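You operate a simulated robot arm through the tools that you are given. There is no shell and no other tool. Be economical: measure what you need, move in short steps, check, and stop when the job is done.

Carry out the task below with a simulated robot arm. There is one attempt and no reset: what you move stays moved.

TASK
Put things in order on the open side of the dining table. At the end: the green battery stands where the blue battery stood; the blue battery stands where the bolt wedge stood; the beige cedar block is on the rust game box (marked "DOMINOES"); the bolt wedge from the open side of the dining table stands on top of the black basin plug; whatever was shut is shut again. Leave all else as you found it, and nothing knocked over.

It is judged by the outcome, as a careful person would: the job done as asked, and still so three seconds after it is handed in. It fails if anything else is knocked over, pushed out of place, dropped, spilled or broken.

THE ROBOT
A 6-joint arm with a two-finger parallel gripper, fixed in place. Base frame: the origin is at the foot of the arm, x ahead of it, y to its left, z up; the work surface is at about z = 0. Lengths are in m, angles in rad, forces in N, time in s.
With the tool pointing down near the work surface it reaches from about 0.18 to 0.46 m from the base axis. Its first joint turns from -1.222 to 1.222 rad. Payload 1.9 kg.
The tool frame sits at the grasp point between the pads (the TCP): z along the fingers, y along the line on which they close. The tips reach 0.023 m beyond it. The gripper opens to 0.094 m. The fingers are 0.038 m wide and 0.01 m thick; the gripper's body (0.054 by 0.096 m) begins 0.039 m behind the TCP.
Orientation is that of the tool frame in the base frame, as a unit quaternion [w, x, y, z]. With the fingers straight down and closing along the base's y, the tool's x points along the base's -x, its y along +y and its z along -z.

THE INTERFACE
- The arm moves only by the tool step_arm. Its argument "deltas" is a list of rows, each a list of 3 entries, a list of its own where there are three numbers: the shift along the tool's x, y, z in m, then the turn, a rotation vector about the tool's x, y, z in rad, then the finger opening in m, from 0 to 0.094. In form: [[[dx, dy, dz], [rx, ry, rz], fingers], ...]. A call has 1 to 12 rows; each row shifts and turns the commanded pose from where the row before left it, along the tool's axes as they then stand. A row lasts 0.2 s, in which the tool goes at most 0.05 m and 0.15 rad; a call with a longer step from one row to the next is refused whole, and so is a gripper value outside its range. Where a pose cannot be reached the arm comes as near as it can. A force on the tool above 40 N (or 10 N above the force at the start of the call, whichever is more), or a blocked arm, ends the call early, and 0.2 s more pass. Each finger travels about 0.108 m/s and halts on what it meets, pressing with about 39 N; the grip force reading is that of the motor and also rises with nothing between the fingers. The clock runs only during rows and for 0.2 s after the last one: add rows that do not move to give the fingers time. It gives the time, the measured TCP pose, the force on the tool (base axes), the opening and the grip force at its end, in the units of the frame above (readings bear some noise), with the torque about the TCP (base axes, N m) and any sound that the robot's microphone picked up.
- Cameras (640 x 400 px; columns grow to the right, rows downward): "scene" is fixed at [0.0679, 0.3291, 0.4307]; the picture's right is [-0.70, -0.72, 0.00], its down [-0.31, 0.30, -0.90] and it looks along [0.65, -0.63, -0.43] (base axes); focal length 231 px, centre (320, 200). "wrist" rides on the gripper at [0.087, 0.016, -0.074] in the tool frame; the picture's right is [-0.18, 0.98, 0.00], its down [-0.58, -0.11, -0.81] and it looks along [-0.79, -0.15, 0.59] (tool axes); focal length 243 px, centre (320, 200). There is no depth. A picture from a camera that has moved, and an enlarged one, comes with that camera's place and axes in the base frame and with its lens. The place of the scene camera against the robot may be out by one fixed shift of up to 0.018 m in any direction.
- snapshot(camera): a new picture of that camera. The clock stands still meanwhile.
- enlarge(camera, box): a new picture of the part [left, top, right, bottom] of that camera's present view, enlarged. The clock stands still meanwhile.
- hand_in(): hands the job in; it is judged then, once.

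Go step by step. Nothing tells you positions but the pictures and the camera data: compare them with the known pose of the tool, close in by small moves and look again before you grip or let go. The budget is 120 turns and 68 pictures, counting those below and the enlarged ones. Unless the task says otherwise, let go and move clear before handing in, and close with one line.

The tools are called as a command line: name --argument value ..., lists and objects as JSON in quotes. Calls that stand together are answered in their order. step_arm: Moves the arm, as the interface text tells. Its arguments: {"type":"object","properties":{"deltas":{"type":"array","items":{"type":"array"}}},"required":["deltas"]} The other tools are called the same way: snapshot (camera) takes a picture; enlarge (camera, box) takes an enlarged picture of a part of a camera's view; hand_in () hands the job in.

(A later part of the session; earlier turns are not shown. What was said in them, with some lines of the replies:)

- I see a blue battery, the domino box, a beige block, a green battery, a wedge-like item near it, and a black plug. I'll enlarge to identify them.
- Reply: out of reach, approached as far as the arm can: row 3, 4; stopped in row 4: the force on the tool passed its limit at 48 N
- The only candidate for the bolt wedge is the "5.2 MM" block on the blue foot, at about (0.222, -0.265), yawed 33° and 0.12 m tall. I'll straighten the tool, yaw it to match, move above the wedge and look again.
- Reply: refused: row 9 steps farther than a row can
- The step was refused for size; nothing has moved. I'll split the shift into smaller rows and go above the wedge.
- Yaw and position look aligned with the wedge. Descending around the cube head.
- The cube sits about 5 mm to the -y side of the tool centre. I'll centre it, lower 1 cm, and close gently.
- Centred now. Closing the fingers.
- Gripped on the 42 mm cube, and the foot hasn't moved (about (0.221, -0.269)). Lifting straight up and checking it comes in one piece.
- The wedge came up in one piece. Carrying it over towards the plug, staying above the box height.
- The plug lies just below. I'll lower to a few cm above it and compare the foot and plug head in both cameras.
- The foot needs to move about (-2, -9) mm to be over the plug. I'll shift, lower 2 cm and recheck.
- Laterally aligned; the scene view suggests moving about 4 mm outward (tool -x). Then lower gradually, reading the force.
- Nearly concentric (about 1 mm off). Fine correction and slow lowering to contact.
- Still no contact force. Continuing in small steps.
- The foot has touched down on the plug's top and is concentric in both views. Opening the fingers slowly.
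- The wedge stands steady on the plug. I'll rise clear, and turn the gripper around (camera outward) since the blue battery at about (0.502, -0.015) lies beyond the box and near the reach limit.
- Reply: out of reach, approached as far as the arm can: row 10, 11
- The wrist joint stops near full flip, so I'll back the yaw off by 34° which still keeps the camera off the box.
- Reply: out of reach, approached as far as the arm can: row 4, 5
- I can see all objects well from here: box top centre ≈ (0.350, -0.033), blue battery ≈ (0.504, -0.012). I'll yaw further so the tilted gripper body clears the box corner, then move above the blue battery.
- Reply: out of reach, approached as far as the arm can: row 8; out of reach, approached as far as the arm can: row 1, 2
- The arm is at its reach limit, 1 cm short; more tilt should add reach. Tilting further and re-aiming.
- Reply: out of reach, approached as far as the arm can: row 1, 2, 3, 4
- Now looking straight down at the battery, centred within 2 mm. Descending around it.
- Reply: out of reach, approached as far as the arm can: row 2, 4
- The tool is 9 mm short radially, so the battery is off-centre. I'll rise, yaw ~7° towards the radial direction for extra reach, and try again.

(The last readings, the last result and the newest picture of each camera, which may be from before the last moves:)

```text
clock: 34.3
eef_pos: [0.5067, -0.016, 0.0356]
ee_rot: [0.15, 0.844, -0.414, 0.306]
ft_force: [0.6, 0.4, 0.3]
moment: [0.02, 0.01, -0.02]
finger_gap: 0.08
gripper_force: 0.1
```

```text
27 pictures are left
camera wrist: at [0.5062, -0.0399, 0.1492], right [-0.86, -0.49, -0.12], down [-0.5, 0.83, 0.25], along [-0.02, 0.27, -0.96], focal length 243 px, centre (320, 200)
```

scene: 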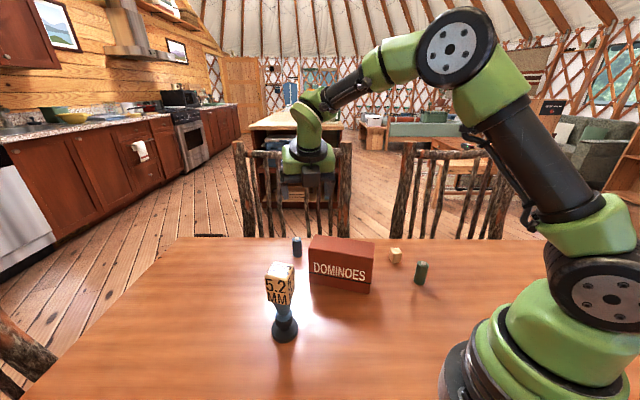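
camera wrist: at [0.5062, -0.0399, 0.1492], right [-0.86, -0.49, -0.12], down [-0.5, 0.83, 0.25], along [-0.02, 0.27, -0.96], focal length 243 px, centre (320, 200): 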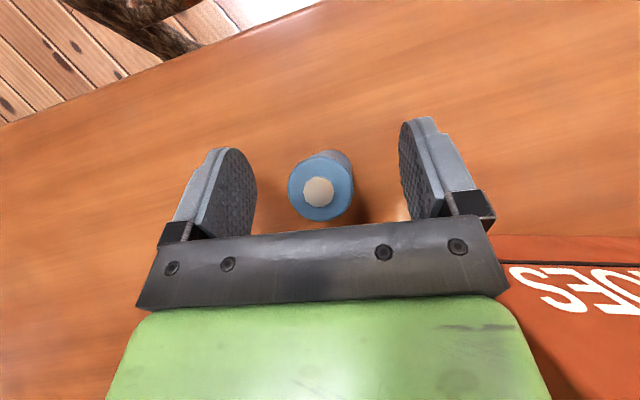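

Centred on the blue battery at B ≈ (0.506, -0.016). Closing.

step_arm --deltas '[[[0, 0, 0], [0, 0, 0], 0.06], [[0, 0, 0], [0, 0, 0], 0.04], [[0, 0, 0], [0, 0, 0], 0.03], [[0, 0, 0], [0, 0, 0], 0.018], [[0, 0, 0], [0, 0, 0], 0.018]]'

snapshot --camera "wrist"

```text
clock: 35.5
eef_pos: [0.5071, -0.0156, 0.0357]
ee_rot: [0.15, 0.844, -0.414, 0.306]
ft_force: [0.3, 0.0, 0.4]
moment: [-0.02, -0.02, 0.03]
finger_gap: 0.0251
gripper_force: 38.9
```

```text
26 pictures are left
camera wrist: at [0.5062, -0.0398, 0.1494], right [-0.86, -0.49, -0.12], down [-0.5, 0.83, 0.25], along [-0.02, 0.27, -0.96], focal length 243 px, centre (320, 200)
```

wrist: 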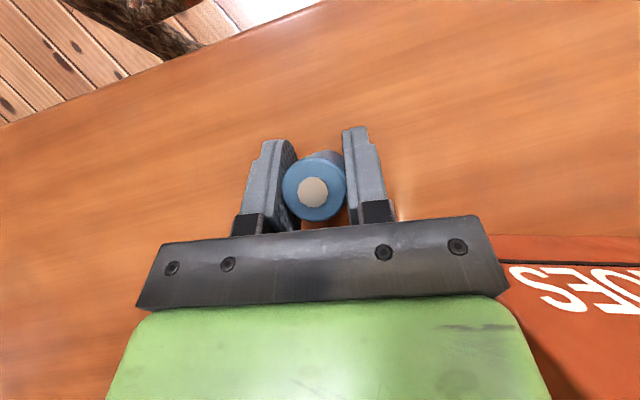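

Blue battery gripped (25 mm). Lifting straight up, clear of the box.

step_arm --deltas '[[[0.0193, 0, -0.023], [0, 0, 0], 0.018], [[0.0257, 0, -0.0306], [0, 0, 0], 0.018], [[0.0289, 0, -0.0345], [0, 0, 0], 0.018], [[0.0289, 0, -0.0345], [0, 0, 0], 0.018], [[0, 0, 0], [0, 0, 0], 0.018]]'

snapshot --camera "scene"

```text
clock: 36.7
eef_pos: [0.5091, -0.0127, 0.1981]
ee_rot: [0.151, 0.844, -0.414, 0.306]
ft_force: [0.1, -0.9, -0.4]
moment: [-0.02, -0.01, 0.0]
finger_gap: 0.0248
gripper_force: 39.1
```

```text
25 pictures are left
```

scene: 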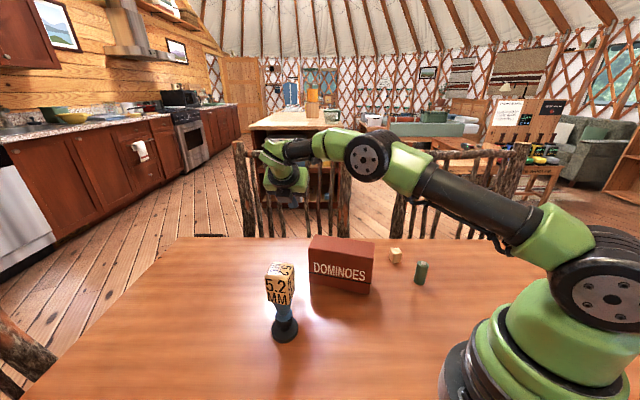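

step_arm --deltas '[[[0, 0.0465, 0], [0, 0, 0], 0.018], [[0, 0.0465, 0], [0, 0, 0], 0.018], [[0, 0.0465, 0], [0, 0, 0], 0.018], [[0, 0, 0], [-0.0836, 0, 0.0996], 0.018], [[0, 0, 0], [-0.0836, 0, 0.0996], 0.018], [[0, 0, 0], [-0.0836, 0, 0.0996], 0.018], [[0, 0, 0], [-0.0836, 0, 0.0996], 0.018], [[0, 0, 0], [-0.0836, 0, 0.0996], 0.018], [[0, 0, 0], [0, 0, 0], 0.018]]'

```text
clock: 38.7
eef_pos: [0.3962, -0.099, 0.1967]
ee_rot: [0.242, 0.667, -0.662, 0.242]
ft_force: [0.7, 0.4, -0.3]
moment: [-0.05, -0.01, -0.01]
finger_gap: 0.0244
gripper_force: 39.0
```

step_arm --deltas '[[[0.0217, 0.0292, 0.0182], [0, 0, 0], 0.018], [[0.0217, 0.0292, 0.0182], [0, 0, 0], 0.018], [[0.0217, 0.0292, 0.0182], [0, 0, 0], 0.018], [[0.0217, 0.0292, 0.0182], [0, 0, 0], 0.018], [[0.0217, 0.0292, 0.0182], [0, 0, 0], 0.018], [[0.0217, 0.0292, 0.0182], [0, 0, 0], 0.018], [[0, 0, 0], [0, 0, 0], 0.018]]'

snapshot --camera "wrist"

snapshot --camera "scene"

```text
clock: 40.3
eef_pos: [0.2218, -0.2729, 0.1938]
ee_rot: [0.241, 0.667, -0.662, 0.242]
ft_force: [0.4, 0.2, -1.1]
moment: [0.0, -0.02, -0.04]
finger_gap: 0.0246
gripper_force: 38.9
```

```text
24 pictures are left
camera wrist: at [0.205, -0.2912, 0.309], right [-0.98, 0.13, -0.12], down [0.1, 0.96, 0.24], along [0.15, 0.23, -0.96], focal length 243 px, centre (320, 200)
```

wrist: 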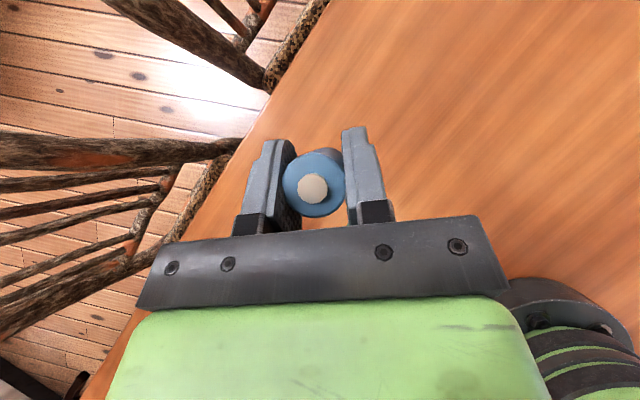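

```text
23 pictures are left
```

scene: 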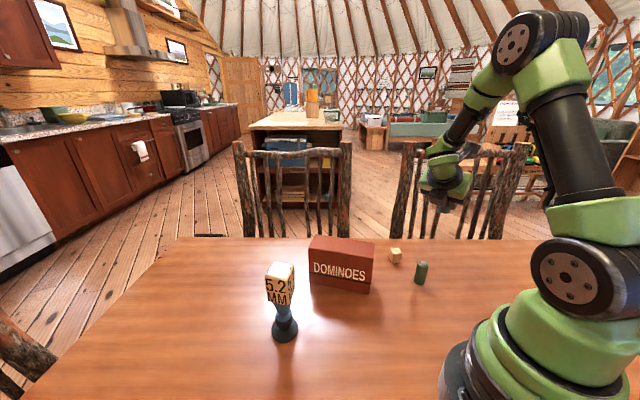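

The blue battery is above the wedge's former spot (≈ (0.223, -0.269)). Lowering to just above the table.

step_arm --deltas '[[[-0.0248, -0.0003, 0.0281], [0, 0, 0], 0.018], [[-0.0248, -0.0003, 0.0281], [0, 0, 0], 0.018], [[-0.0248, -0.0003, 0.0281], [0, 0, 0], 0.018], [[-0.0248, -0.0003, 0.0281], [0, 0, 0], 0.018], [[0, 0, 0], [0, 0, 0], 0.018]]'

enlarge --camera "scene" --box '[370, 210, 470, 300]'

```text
clock: 41.5
eef_pos: [0.2227, -0.2669, 0.0463]
ee_rot: [0.241, 0.667, -0.662, 0.242]
ft_force: [-0.5, 0.2, -1.0]
moment: [-0.03, -0.03, -0.02]
finger_gap: 0.0244
gripper_force: 38.5
```

```text
4.44 times, centred on (420, 255) of scene
camera zoom: at [0.0679, 0.3291, 0.4307], right [-0.7, -0.72, 0.0], down [-0.31, 0.3, -0.9], along [0.65, -0.63, -0.43], focal length 1027 px, centre (-124, -44)
```

zoom: 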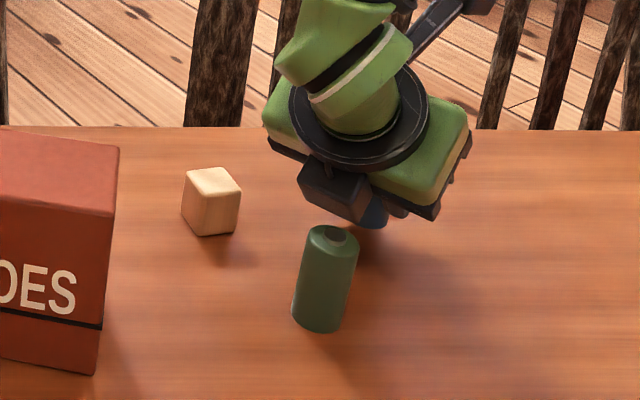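

step_arm --deltas '[[[-0.0051, 0, 0.0061], [0, 0, 0], 0.018], [[-0.0007, 0, 0.0008], [0, 0, 0], 0.018], [[0, 0, 0], [0, 0, 0], 0.018]]'

step_arm --deltas '[[[-0.0007, 0, 0.0008], [0, 0, 0], 0.018], [[0, 0, 0], [0, 0, 0], 0.018]]'

```text
clock: 42.3
eef_pos: [0.222, -0.2669, 0.0382]
ee_rot: [0.242, 0.666, -0.663, 0.242]
ft_force: [-0.1, -0.4, -1.1]
moment: [0.01, -0.02, 0.01]
finger_gap: 0.0244
gripper_force: 38.9
```

```text
clock: 42.9
eef_pos: [0.2235, -0.2686, 0.0363]
ee_rot: [0.24, 0.667, -0.662, 0.243]
ft_force: [-1.8, 2.3, 10.3]
moment: [0.17, 0.05, -0.05]
finger_gap: 0.0245
gripper_force: 38.9
```

Firm contact with the table. Easing off slightly, releasing, and rising vertically.

step_arm --deltas '[[[0.0004, 0, -0.0005], [0, 0, 0], 0.018], [[0, 0, 0], [0, 0, 0], 0.028], [[0, 0, 0], [0, 0, 0], 0.04], [[0, 0, 0], [0, 0, 0], 0.06], [[0, 0, 0], [0, 0, 0], 0.06], [[0.0193, 0, -0.023], [0, 0, 0], 0.06], [[0.0289, 0, -0.0345], [0, 0, 0], 0.06], [[0.0289, 0, -0.0345], [0, 0, 0], 0.06], [[0.0289, 0, -0.0345], [0, 0, 0], 0.06], [[0, 0, 0], [0, 0, 0], 0.06]]'

enlarge --camera "scene" --box '[370, 210, 470, 300]'

snapshot --camera "wrist"

```text
clock: 45.1
eef_pos: [0.2235, -0.2658, 0.2001]
ee_rot: [0.241, 0.667, -0.662, 0.242]
ft_force: [-0.5, 0.0, 0.0]
moment: [0.03, -0.02, -0.03]
finger_gap: 0.06
gripper_force: 0.2
```

```text
4.44 times, centred on (420, 255) of scene
camera zoom: at [0.0679, 0.3291, 0.4307], right [-0.7, -0.72, 0.0], down [-0.31, 0.3, -0.9], along [0.65, -0.63, -0.43], focal length 1027 px, centre (-124, -44)
```

zoom: 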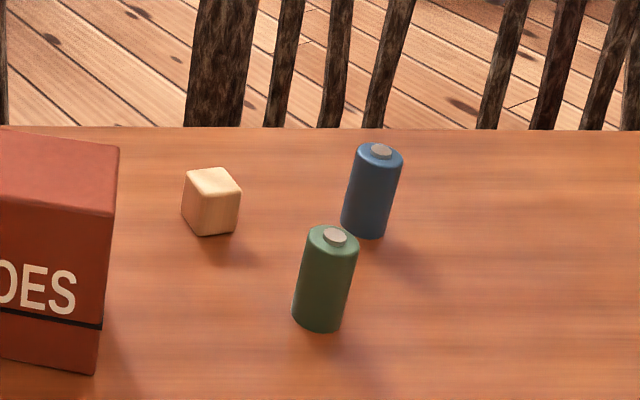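

```text
20 pictures are left
camera wrist: at [0.2072, -0.2828, 0.3149], right [-0.98, 0.13, -0.12], down [0.1, 0.96, 0.24], along [0.15, 0.23, -0.96], focal length 243 px, centre (320, 200)
```

wrist: 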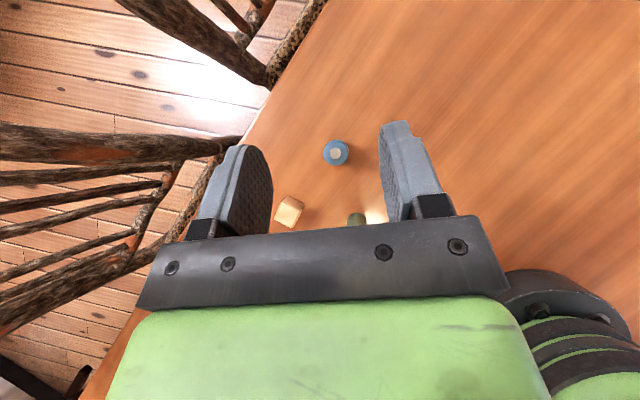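

Blue stands upright where the wedge was. For the green battery (≈ (0.2085, -0.171)), I need the same 40° tilt; I'll yaw so the gripper leans away from the base and box, then look.

step_arm --deltas '[[[0, 0, 0], [-0.0922, 0, 0.1098], 0.06], [[0, 0, 0], [-0.0922, 0, 0.1098], 0.06], [[0, 0, 0], [-0.0922, 0, 0.1098], 0.06], [[0, 0, 0], [-0.0922, 0, 0.1098], 0.06], [[0, 0, 0], [-0.0922, 0, 0.1098], 0.06], [[0, 0, 0], [-0.0922, 0, 0.1098], 0.06], [[0, 0, 0], [-0.0922, 0, 0.1098], 0.06], [[0, 0, 0], [-0.0922, 0, 0.1098], 0.06], [[0, 0, 0], [-0.0922, 0, 0.1098], 0.06], [[0, 0, 0], [-0.0922, 0, 0.1098], 0.06], [[0, 0, 0], [-0.0922, 0, 0.1098], 0.06], [[0, 0, 0], [0, 0, 0], 0.06]]'

```text
clock: 47.7
eef_pos: [0.2236, -0.2674, 0.2023]
ee_rot: [-0.342, 0.0, 0.94, 0.001]
ft_force: [0.2, 0.3, 0.1]
moment: [-0.02, -0.02, 0.01]
finger_gap: 0.0601
gripper_force: 0.1
```

step_arm --deltas '[[[-0.0103, 0.0241, 0.0181], [0, 0, 0], 0.07], [[-0.0103, 0.0241, 0.0181], [0, 0, 0], 0.07], [[-0.0103, 0.0241, 0.0181], [0, 0, 0], 0.07], [[-0.0103, 0.0241, 0.0181], [0, 0, 0], 0.07], [[0, 0, 0], [0, 0, 0], 0.07]]'

snapshot --camera "wrist"

```text
clock: 48.9
eef_pos: [0.2074, -0.1685, 0.119]
ee_rot: [-0.343, 0.0, 0.939, 0.0]
ft_force: [-0.9, -0.2, -0.5]
moment: [-0.03, 0.02, -0.02]
finger_gap: 0.0702
gripper_force: 0.0
```

```text
19 pictures are left
camera wrist: at [0.1908, -0.1517, 0.2337], right [0.14, 0.98, -0.12], down [0.96, -0.11, 0.24], along [0.23, -0.15, -0.96], focal length 243 px, centre (320, 200)
```

wrist: 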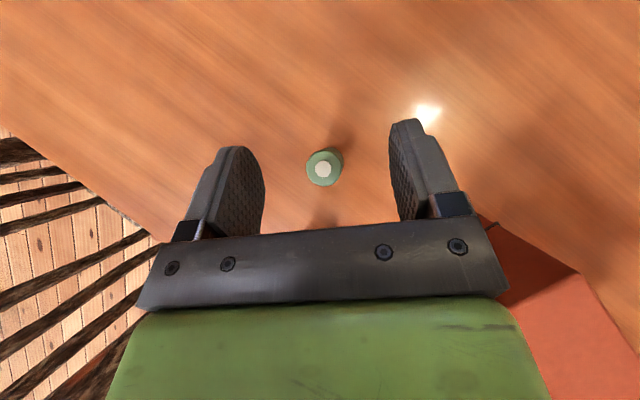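

Green battery at ≈ (0.2105, -0.174). Descending around it.

step_arm --deltas '[[[-0.009, -0.0055, 0.0103], [0, 0, 0], 0.07], [[-0.0155, 0, 0.0171], [0, 0, 0], 0.07], [[-0.0155, 0, 0.0171], [0, 0, 0], 0.07], [[-0.0155, 0, 0.0172], [0, 0, 0], 0.07], [[0, 0, 0], [0, 0, 0], 0.07]]'

snapshot --camera "wrist"

```text
clock: 50.1
eef_pos: [0.2118, -0.1759, 0.0359]
ee_rot: [-0.343, -0.001, 0.939, 0.0]
ft_force: [-0.9, 0.8, 0.4]
moment: [0.02, 0.01, 0.07]
finger_gap: 0.0699
gripper_force: 0.0
```

```text
18 pictures are left
camera wrist: at [0.1937, -0.1588, 0.1507], right [0.14, 0.98, -0.12], down [0.96, -0.11, 0.24], along [0.23, -0.15, -0.96], focal length 243 px, centre (320, 200)
```

wrist: 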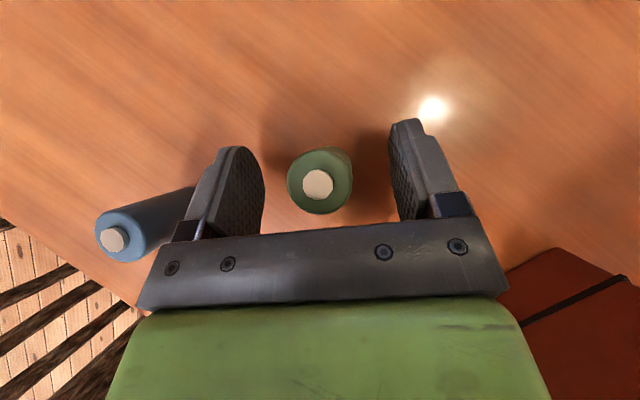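

step_arm --deltas '[[[0, 0, 0], [0, 0, 0], 0.055], [[0, 0, 0], [0, 0, 0], 0.04], [[0, 0, 0], [0, 0, 0], 0.03], [[0, 0, 0], [0, 0, 0], 0.018], [[0, 0, 0], [0, 0, 0], 0.018]]'

snapshot --camera "wrist"

```text
clock: 51.3
eef_pos: [0.2113, -0.1745, 0.0355]
ee_rot: [-0.343, 0.0, 0.939, 0.001]
ft_force: [0.0, -0.3, -0.2]
moment: [0.01, -0.01, 0.05]
finger_gap: 0.0257
gripper_force: 39.2
```

```text
17 pictures are left
camera wrist: at [0.1937, -0.1588, 0.151], right [0.14, 0.98, -0.12], down [0.96, -0.11, 0.24], along [0.23, -0.15, -0.96], focal length 243 px, centre (320, 200)
```

wrist: 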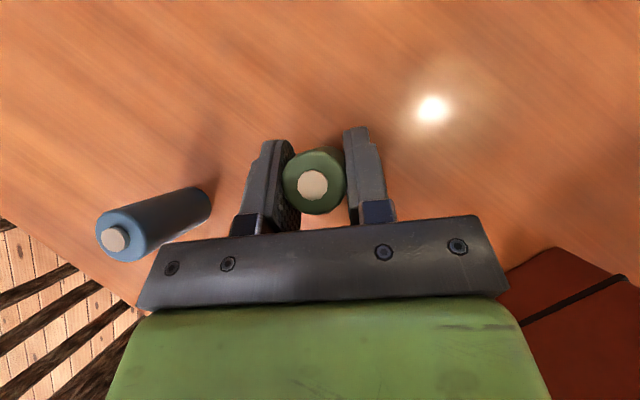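

Green gripped. I'll lift and retrace the proven path back to the blue battery's original spot.

step_arm --deltas '[[[0.0265, 0, -0.0316], [0, 0, 0], 0.018], [[0.0265, 0, -0.0316], [0, 0, 0], 0.018], [[0.0265, 0, -0.0316], [0, 0, 0], 0.018], [[0.0265, 0, -0.0316], [0, 0, 0], 0.018], [[-0.0031, -0.03, -0.0026], [0, 0, 0], 0.018], [[-0.0031, -0.03, -0.0026], [0, 0, 0], 0.018], [[-0.0031, -0.03, -0.0026], [0, 0, 0], 0.018], [[0, 0, 0], [0, 0, 0], 0.018]]'

step_arm --deltas '[[[0, 0, 0], [0.0922, 0, -0.1098], 0.018], [[0, 0, 0], [0.0922, 0, -0.1098], 0.018], [[0, 0, 0], [0.0922, 0, -0.1098], 0.018], [[0, 0, 0], [0.0922, 0, -0.1098], 0.018], [[0, 0, 0], [0.0922, 0, -0.1098], 0.018], [[0, 0, 0], [0.0922, 0, -0.1098], 0.018], [[0, 0, 0], [0.0922, 0, -0.1098], 0.018], [[0, 0, 0], [0.0922, 0, -0.1098], 0.018], [[0, 0, 0], [0.0922, 0, -0.1098], 0.018], [[0, 0, 0], [0.0922, 0, -0.1098], 0.018], [[0, 0, 0], [0.0922, 0, -0.1098], 0.018], [[0, 0, 0], [0, 0, 0], 0.018]]'

```text
clock: 53.1
eef_pos: [0.2241, -0.2661, 0.2025]
ee_rot: [-0.343, -0.001, 0.939, 0.0]
ft_force: [0.1, -0.8, -0.1]
moment: [0.0, 0.01, 0.03]
finger_gap: 0.0258
gripper_force: 39.2
```

```text
clock: 55.7
eef_pos: [0.2227, -0.2661, 0.2032]
ee_rot: [0.241, 0.667, -0.662, 0.241]
ft_force: [-0.1, 0.4, -1.4]
moment: [0.01, -0.01, 0.02]
finger_gap: 0.0258
gripper_force: 39.5
```

step_arm --deltas '[[[-0.0213, -0.0289, -0.0179], [0, 0, 0], 0.018], [[-0.0213, -0.0289, -0.0179], [0, 0, 0], 0.018], [[-0.0213, -0.0289, -0.0179], [0, 0, 0], 0.018], [[-0.0213, -0.0289, -0.0179], [0, 0, 0], 0.018], [[-0.0213, -0.0289, -0.0179], [0, 0, 0], 0.018], [[-0.0213, -0.0289, -0.0179], [0, 0, 0], 0.018], [[0, 0, 0], [0.0836, 0, -0.0996], 0.018], [[0, 0, 0], [0.0836, 0, -0.0996], 0.018], [[0, 0, 0], [0.0836, 0, -0.0996], 0.018], [[0, 0, 0], [0.0836, 0, -0.0996], 0.018], [[0, 0, 0], [0.0836, 0, -0.0996], 0.018], [[0, 0, 0], [0, 0, 0], 0.018]]'

```text
clock: 58.3
eef_pos: [0.3951, -0.0983, 0.2015]
ee_rot: [0.15, 0.844, -0.414, 0.307]
ft_force: [0.0, 0.1, -0.2]
moment: [0.01, 0.0, 0.01]
finger_gap: 0.0258
gripper_force: 38.9
```

step_arm --deltas '[[[0, -0.0455, 0], [0, 0, 0], 0.018], [[0, -0.0455, 0], [0, 0, 0], 0.018], [[0, -0.0455, 0], [0, 0, 0], 0.018], [[0, 0, 0], [0, 0, 0], 0.018], [[0, 0, 0], [0, 0, 0], 0.018]]'

```text
clock: 59.5
eef_pos: [0.5036, -0.014, 0.2001]
ee_rot: [0.151, 0.843, -0.415, 0.306]
ft_force: [0.0, -0.3, -0.4]
moment: [-0.01, -0.02, 0.02]
finger_gap: 0.0257
gripper_force: 38.9
```

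Over the blue battery's original spot; lowering vertically to ~1 cm above the table.

step_arm --deltas '[[[-0.0247, 0.0002, 0.0297], [0, 0, 0], 0.018], [[-0.0247, 0.0002, 0.0297], [0, 0, 0], 0.018], [[-0.0247, 0.0002, 0.0297], [0, 0, 0], 0.018], [[-0.0247, 0.0002, 0.0297], [0, 0, 0], 0.018], [[0, 0, 0], [0, 0, 0], 0.018]]'

snapshot --camera "wrist"

```text
clock: 60.7
eef_pos: [0.5028, -0.0171, 0.0479]
ee_rot: [0.15, 0.844, -0.414, 0.307]
ft_force: [0.5, 0.6, 0.3]
moment: [0.01, 0.0, -0.01]
finger_gap: 0.0254
gripper_force: 39.2
```

```text
16 pictures are left
camera wrist: at [0.5023, -0.0409, 0.1609], right [-0.86, -0.49, -0.12], down [-0.5, 0.83, 0.24], along [-0.02, 0.27, -0.96], focal length 243 px, centre (320, 200)
```

wrist: 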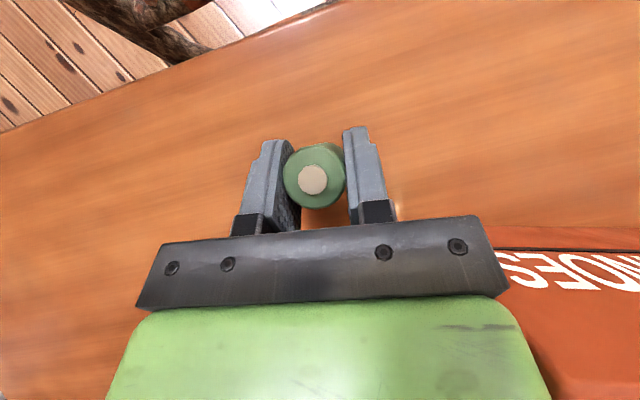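

step_arm --deltas '[[[-0.0076, -0.0012, 0.0067], [0, 0, 0], 0.018], [[-0.0006, 0, 0.0008], [0, 0, 0], 0.018], [[0, 0, 0], [0, 0, 0], 0.018]]'

enlarge --camera "wrist" --box '[240, 100, 400, 240]'

```text
clock: 61.5
eef_pos: [0.5042, -0.0133, 0.0385]
ee_rot: [0.149, 0.843, -0.414, 0.31]
ft_force: [-1.0, -5.8, 33.8]
moment: [-0.21, 0.09, 0.07]
finger_gap: 0.0253
gripper_force: 38.8
```

```text
2.86 times, centred on (320, 170) of wrist
camera zoom: at [0.5037, -0.0384, 0.1525], right [-0.86, -0.49, -0.12], down [-0.51, 0.83, 0.24], along [-0.02, 0.27, -0.96], focal length 693 px, centre (320, 286)
```

zoom: 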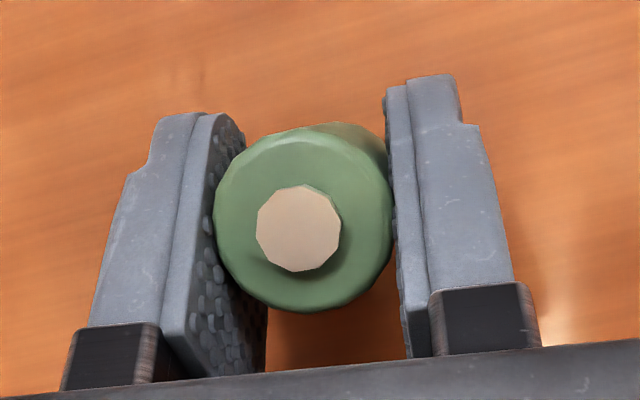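

It's pressing on the table already; easing up until contact is light.

step_arm --deltas '[[[0.0007, 0, -0.0008], [0, 0, 0], 0.018], [[0, 0, 0], [0, 0, 0], 0.018]]'

```text
clock: 62.1
eef_pos: [0.5043, -0.0142, 0.0388]
ee_rot: [0.15, 0.843, -0.415, 0.307]
ft_force: [5.2, 0.0, 21.0]
moment: [-0.08, -0.17, 0.04]
finger_gap: 0.0254
gripper_force: 38.8
```

step_arm --deltas '[[[0.0008, 0, -0.001], [0, 0, 0], 0.018], [[0, 0, 0], [0, 0, 0], 0.018]]'

snapshot --camera "wrist"

```text
clock: 62.7
eef_pos: [0.5019, -0.0149, 0.0374]
ee_rot: [0.152, 0.844, -0.415, 0.305]
ft_force: [1.7, -0.5, 6.7]
moment: [0.01, -0.08, 0.01]
finger_gap: 0.0256
gripper_force: 39.5
```

```text
14 pictures are left
camera wrist: at [0.5019, -0.0383, 0.1513], right [-0.87, -0.49, -0.12], down [-0.5, 0.83, 0.25], along [-0.03, 0.27, -0.96], focal length 243 px, centre (320, 200)
```

wrist: 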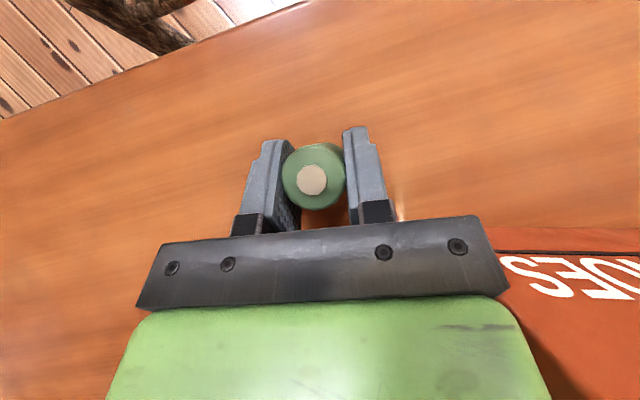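

Light contact, and the position matches the original to about 1 mm. Releasing slowly.

step_arm --deltas '[[[0.0003, 0, -0.0004], [0, 0, 0], 0.022], [[0, 0, 0], [0, 0, 0], 0.027], [[0, 0, 0], [0, 0, 0], 0.032], [[0, 0, 0], [0, 0, 0], 0.045], [[0, 0, 0], [0, 0, 0], 0.06], [[0, 0, 0], [0, 0, 0], 0.06]]'

snapshot --camera "wrist"

```text
clock: 64.1
eef_pos: [0.5031, -0.0141, 0.039]
ee_rot: [0.15, 0.844, -0.414, 0.306]
ft_force: [0.9, 0.4, 0.7]
moment: [-0.02, 0.02, -0.04]
finger_gap: 0.0599
gripper_force: 0.0
```

```text
13 pictures are left
camera wrist: at [0.5026, -0.0383, 0.1531], right [-0.86, -0.49, -0.12], down [-0.5, 0.83, 0.24], along [-0.02, 0.27, -0.96], focal length 243 px, centre (320, 200)
```

wrist: 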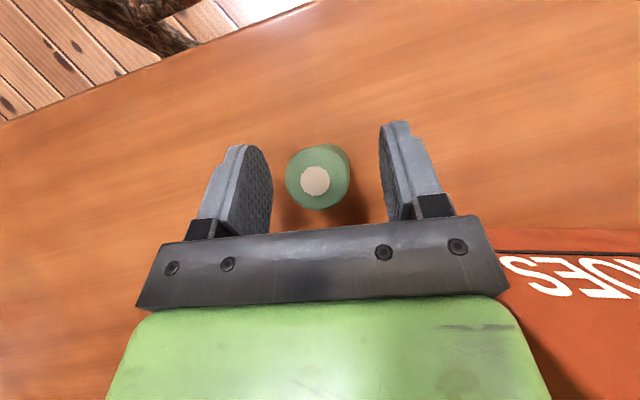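

Green stands. Rising vertically, retracting, and untilting the tool for the cedar block.

step_arm --deltas '[[[0.0193, 0, -0.023], [0, 0, 0], 0.06], [[0.0257, 0, -0.0306], [0, 0, 0], 0.06], [[0.0289, 0, -0.0345], [0, 0, 0], 0.06], [[0.0289, 0, -0.0345], [0, 0, 0], 0.06], [[0, 0.0455, 0], [0, 0, 0], 0.06], [[0, 0.0455, 0], [0, 0, 0], 0.06], [[0, 0.0455, 0], [0, 0, 0], 0.06], [[0, 0.0455, 0], [0, 0, 0], 0.06], [[0, 0, 0], [0, 0, 0], 0.06]]'

step_arm --deltas '[[[0, 0, 0], [0, -0.14, 0], 0.07], [[0, 0, 0], [0, -0.14, 0], 0.08], [[0, 0, 0], [0, -0.14, 0], 0.08], [[0, 0, 0], [0, -0.14, 0], 0.08], [[0, 0, 0], [0, -0.139, 0], 0.08], [[0, 0, 0], [0, 0, 0], 0.08]]'

snapshot --camera "scene"

```text
clock: 66.1
eef_pos: [0.3583, -0.1262, 0.198]
ee_rot: [0.15, 0.844, -0.414, 0.306]
ft_force: [-0.5, -0.2, -0.3]
moment: [-0.02, -0.01, -0.02]
finger_gap: 0.06
gripper_force: 0.0
```

```text
clock: 67.5
eef_pos: [0.3593, -0.1248, 0.1992]
ee_rot: [-0.001, 0.898, -0.441, -0.001]
ft_force: [0.6, 0.5, -0.8]
moment: [-0.01, 0.0, 0.01]
finger_gap: 0.0801
gripper_force: 0.1
```

```text
12 pictures are left
```

scene: 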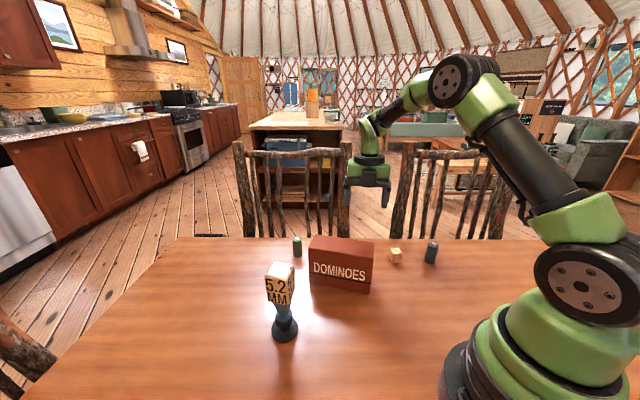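

Everything is upright so far. Now turning the gripper to its natural yaw, with the camera on the empty side, for the cedar block at about (0.29, -0.20).

step_arm --deltas '[[[0, 0, 0], [0, 0, 0.1475], 0.08], [[0, 0, 0], [0, 0, 0.1475], 0.08], [[0, 0, 0], [0, 0, 0.1475], 0.08], [[0, 0, 0], [0, 0, 0.1475], 0.08], [[0, 0, 0], [0, 0, 0.1475], 0.08], [[0, 0, 0], [0, 0, 0.1475], 0.08], [[0, 0, 0], [0, 0, 0.1475], 0.08], [[0, 0, 0], [0, 0, 0.1475], 0.08], [[0, 0, 0], [0, 0, 0.1475], 0.08], [[0, 0, 0], [0, 0, 0.1475], 0.08], [[0, 0, 0], [0, 0, 0.1475], 0.08], [[0, 0, 0], [0, 0, 0.1475], 0.08]]'

step_arm --deltas '[[[0, 0, 0], [0, 0, 0.1475], 0.08], [[0, 0, 0], [0, 0, 0.1475], 0.08], [[0, 0, 0], [0, 0, 0.1475], 0.08], [[0, 0, 0], [0, 0, 0.1475], 0.08], [[0, 0, 0], [0, 0, 0.1475], 0.08], [[0, 0, 0], [0, 0, 0.1475], 0.08], [[0, 0, 0], [0, 0, 0.1475], 0.08], [[0, 0, 0], [0, 0, 0], 0.08]]'

```text
clock: 70.1
eef_pos: [0.3589, -0.1249, 0.1987]
ee_rot: [0.0, -0.226, 0.974, 0.0]
ft_force: [0.2, 0.2, -1.0]
moment: [-0.04, 0.01, 0.0]
finger_gap: 0.0799
gripper_force: 0.1
```

```text
clock: 71.9
eef_pos: [0.3595, -0.125, 0.1999]
ee_rot: [-0.001, 0.284, 0.959, 0.0]
ft_force: [-0.6, 0.2, -0.7]
moment: [0.03, -0.01, -0.04]
finger_gap: 0.08
gripper_force: 0.1
```

step_arm --deltas '[[[0.0044, -0.0252, 0.015], [0, 0, 0], 0.08], [[0.0044, -0.0252, 0.02], [0, 0, 0], 0.08], [[0.0043, -0.0252, 0.025], [0, 0, 0], 0.08], [[0.0043, -0.0252, 0.03], [0, 0, 0], 0.08], [[0, 0, 0], [0, 0, 0], 0.08]]'

snapshot --camera "wrist"

```text
clock: 73.1
eef_pos: [0.291, -0.2008, 0.109]
ee_rot: [0.0, 0.283, 0.959, 0.001]
ft_force: [-0.4, 0.6, 0.5]
moment: [0.01, 0.01, 0.02]
finger_gap: 0.0801
gripper_force: 0.2
```

```text
11 pictures are left
camera wrist: at [0.2277, -0.1403, 0.1853], right [0.69, 0.73, 0.0], down [0.43, -0.41, 0.81], along [0.58, -0.55, -0.59], focal length 243 px, centre (320, 200)
```

wrist: 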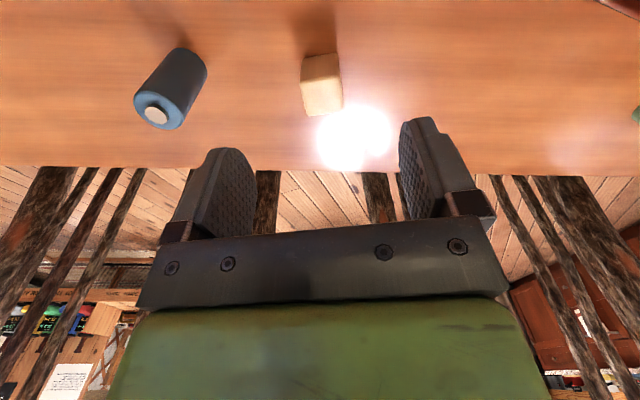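

enlarge --camera "wrist" --box '[270, 30, 390, 130]'

```text
4.00 times, centred on (330, 80) of wrist
camera zoom: at [0.2277, -0.1403, 0.1853], right [0.69, 0.73, 0.0], down [0.43, -0.41, 0.81], along [0.58, -0.55, -0.59], focal length 970 px, centre (280, 680)
```

zoom: 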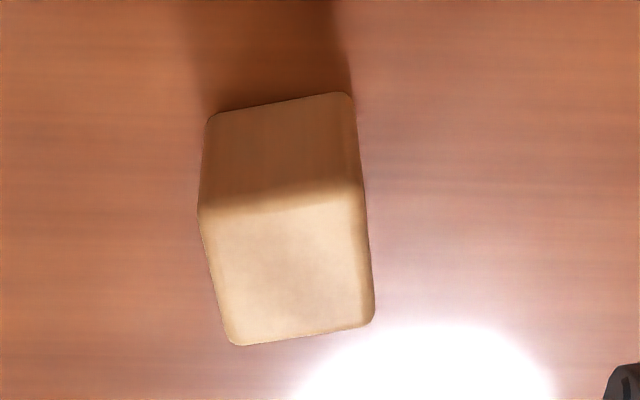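

The cedar block is ≈ 26 mm, centred at (0.2975, -0.2035), and aligned with the fingers. Shifting and descending.

step_arm --deltas '[[[-0.007, 0.0013, 0.02], [0, 0, 0], 0.06], [[0, 0, 0.025], [0, 0, 0], 0.06], [[0, 0, 0.025], [0, 0, 0], 0.06], [[0, 0, 0.011], [0, 0, 0], 0.06], [[0, 0, 0], [0, 0, 0], 0.06]]'

snapshot --camera "wrist"

```text
clock: 74.3
eef_pos: [0.299, -0.203, 0.0292]
ee_rot: [-0.001, 0.283, 0.959, 0.001]
ft_force: [0.1, 0.2, -0.3]
moment: [0.01, 0.04, -0.02]
finger_gap: 0.0599
gripper_force: 0.2
```

```text
9 pictures are left
camera wrist: at [0.2351, -0.1426, 0.1053], right [0.69, 0.73, 0.0], down [0.43, -0.41, 0.81], along [0.58, -0.55, -0.59], focal length 243 px, centre (320, 200)
```

wrist: 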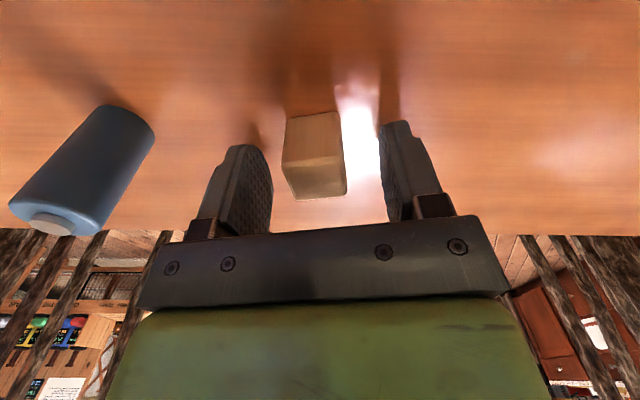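

step_arm --deltas '[[[0, -0.001, 0.002], [0, 0, 0], 0.05], [[0, 0, 0], [0, 0, 0], 0.035], [[0, 0, 0], [0, 0, 0], 0.02], [[0, 0, 0], [0, 0, 0], 0.02], [[0, 0, -0.01], [0, 0, 0], 0.02], [[0, 0, 0], [0, 0, 0], 0.02]]'

snapshot --camera "wrist"

```text
clock: 75.7
eef_pos: [0.2976, -0.2036, 0.0372]
ee_rot: [-0.001, 0.283, 0.959, 0.0]
ft_force: [0.1, -0.4, -0.2]
moment: [0.02, -0.01, -0.04]
finger_gap: 0.0255
gripper_force: 38.8
```

```text
8 pictures are left
camera wrist: at [0.2343, -0.1419, 0.113], right [0.69, 0.73, 0.0], down [0.43, -0.41, 0.81], along [0.58, -0.55, -0.59], focal length 243 px, centre (320, 200)
```

wrist: 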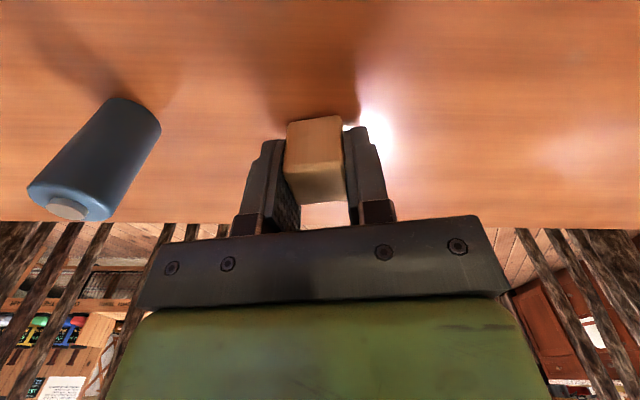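

Block gripped. Lifting and carrying over the box top centre (≈ (0.350, -0.033)).

step_arm --deltas '[[[0, 0, -0.04], [0, 0, 0], 0.02], [[0, 0, -0.045], [0, 0, 0], 0.02], [[0, 0, -0.045], [0, 0, 0], 0.02], [[0, 0, -0.045], [0, 0, 0], 0.02], [[0.0123, 0.043, 0], [0, 0, 0], 0.02], [[0.0123, 0.043, 0], [0, 0, 0], 0.02], [[0.0123, 0.043, 0], [0, 0, 0], 0.02], [[0.0123, 0.043, 0], [0, 0, 0], 0.02], [[0, 0, 0.03], [0, 0, 0], 0.02], [[0, 0, 0.025], [0, 0, 0], 0.02], [[0, 0, 0], [0, 0, 0], 0.02]]'

snapshot --camera "wrist"

enlarge --camera "scene" --box '[270, 180, 430, 300]'

```text
clock: 78.1
eef_pos: [0.3471, -0.0332, 0.1589]
ee_rot: [-0.001, 0.283, 0.959, 0.0]
ft_force: [0.9, -0.3, -0.5]
moment: [0.01, 0.02, -0.01]
finger_gap: 0.0257
gripper_force: 38.5
```

```text
7 pictures are left
camera wrist: at [0.2848, 0.0281, 0.2349], right [0.69, 0.72, 0.0], down [0.43, -0.41, 0.81], along [0.58, -0.55, -0.59], focal length 243 px, centre (320, 200)
```

wrist: 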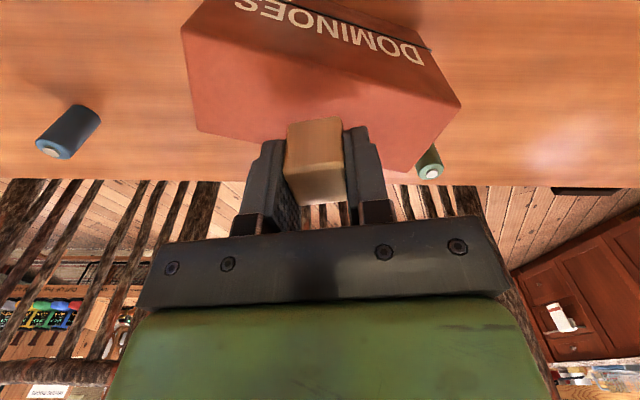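

```text
3.33 times, centred on (350, 240) of scene
camera zoom: at [0.0679, 0.3291, 0.4307], right [-0.7, -0.72, 0.0], down [-0.31, 0.3, -0.9], along [0.65, -0.63, -0.43], focal length 771 px, centre (220, 67)
```

zoom: 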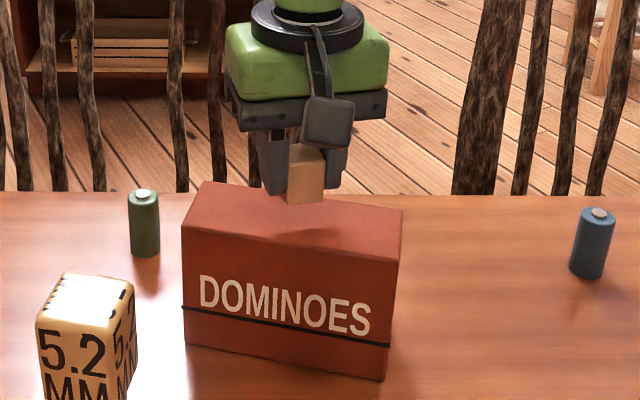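

The block is above the box's centre. Lowering slowly to contact.

step_arm --deltas '[[[-0.004, 0.0005, 0.01], [0, 0, 0], 0.02], [[0, 0, 0.01], [0, 0, 0], 0.02], [[0, 0, 0.002], [0, 0, 0], 0.02], [[0, 0, 0], [0, 0, 0], 0.02]]'

step_arm --deltas '[[[0, 0, 0.002], [0, 0, 0], 0.02], [[0, 0, 0.001], [0, 0, 0], 0.02], [[0, 0, 0], [0, 0, 0], 0.02]]'

```text
clock: 79.1
eef_pos: [0.3518, -0.035, 0.1373]
ee_rot: [0.002, 0.283, 0.959, 0.001]
ft_force: [-1.9, 1.9, 24.0]
moment: [0.13, 0.19, -0.04]
finger_gap: 0.0258
gripper_force: 39.0
```

```text
clock: 79.7
eef_pos: [0.353, -0.035, 0.134]
ee_rot: [0.001, 0.284, 0.959, 0.0]
ft_force: [-1.7, 0.6, 7.3]
moment: [0.03, 0.04, 0.01]
finger_gap: 0.0255
gripper_force: 38.8
stopped in row 2: the force on the tool passed its limit at 45 N (the readings are from after the stop); the commanded pose is now the measured one
```

Contact made (7 N remaining after the stop). Releasing slowly, then rising and checking.

step_arm --deltas '[[[0, 0, -0.0005], [0, 0, 0], 0.022], [[0, 0, 0], [0, 0, 0], 0.028], [[0, 0, 0], [0, 0, 0], 0.04], [[0, 0, 0], [0, 0, 0], 0.06], [[0, 0, 0], [0, 0, 0], 0.06], [[0, 0, -0.03], [0, 0, 0], 0.06], [[0, 0, -0.045], [0, 0, 0], 0.06], [[0, 0, -0.045], [0, 0, 0], 0.06], [[0, 0, -0.03], [0, 0, 0], 0.06], [[0, 0, 0], [0, 0, 0], 0.06]]'

snapshot --camera "scene"

enlarge --camera "scene" --box '[250, 210, 450, 350]'

```text
clock: 81.9
eef_pos: [0.3514, -0.0363, 0.2836]
ee_rot: [0.001, 0.283, 0.959, 0.0]
ft_force: [0.0, 0.5, -0.5]
moment: [-0.01, -0.02, 0.01]
finger_gap: 0.0599
gripper_force: 0.0
```

```text
5 pictures are left
```

scene: 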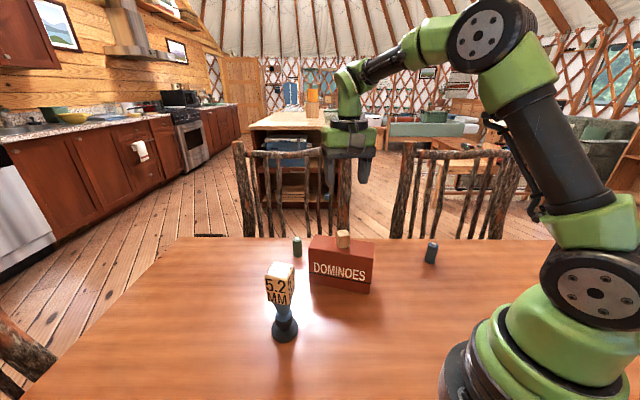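

```text
2.86 times, centred on (350, 280) of scene
camera zoom: at [0.0679, 0.3291, 0.4307], right [-0.7, -0.72, 0.0], down [-0.31, 0.3, -0.9], along [0.65, -0.63, -0.43], focal length 660 px, centre (234, -29)
```

zoom: 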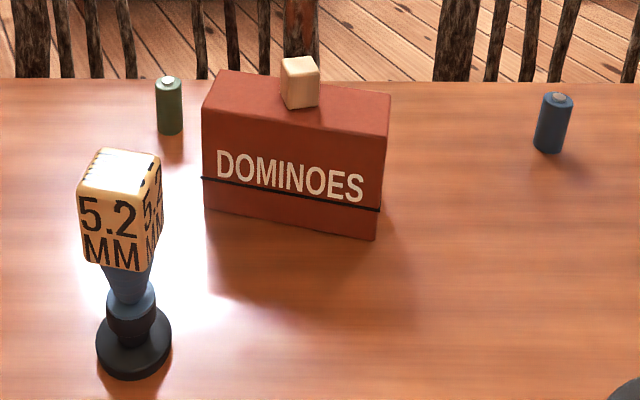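

Every item is in its requested place and upright, and the gripper is open and clear. Nothing on the table was shut or needed closing, so I'm handing in.

hand_in

```text
The job is handed in.
```

I've handed the job in. The bolt wedge (I took this to be the "5.2 MM" block on a blue foot) is on the black plug, the blue battery is where the wedge stood, the green battery is where the blue one stood, and the cedar block is on the DOMINOES box. In the final picture everything was upright, and nothing had needed closing.
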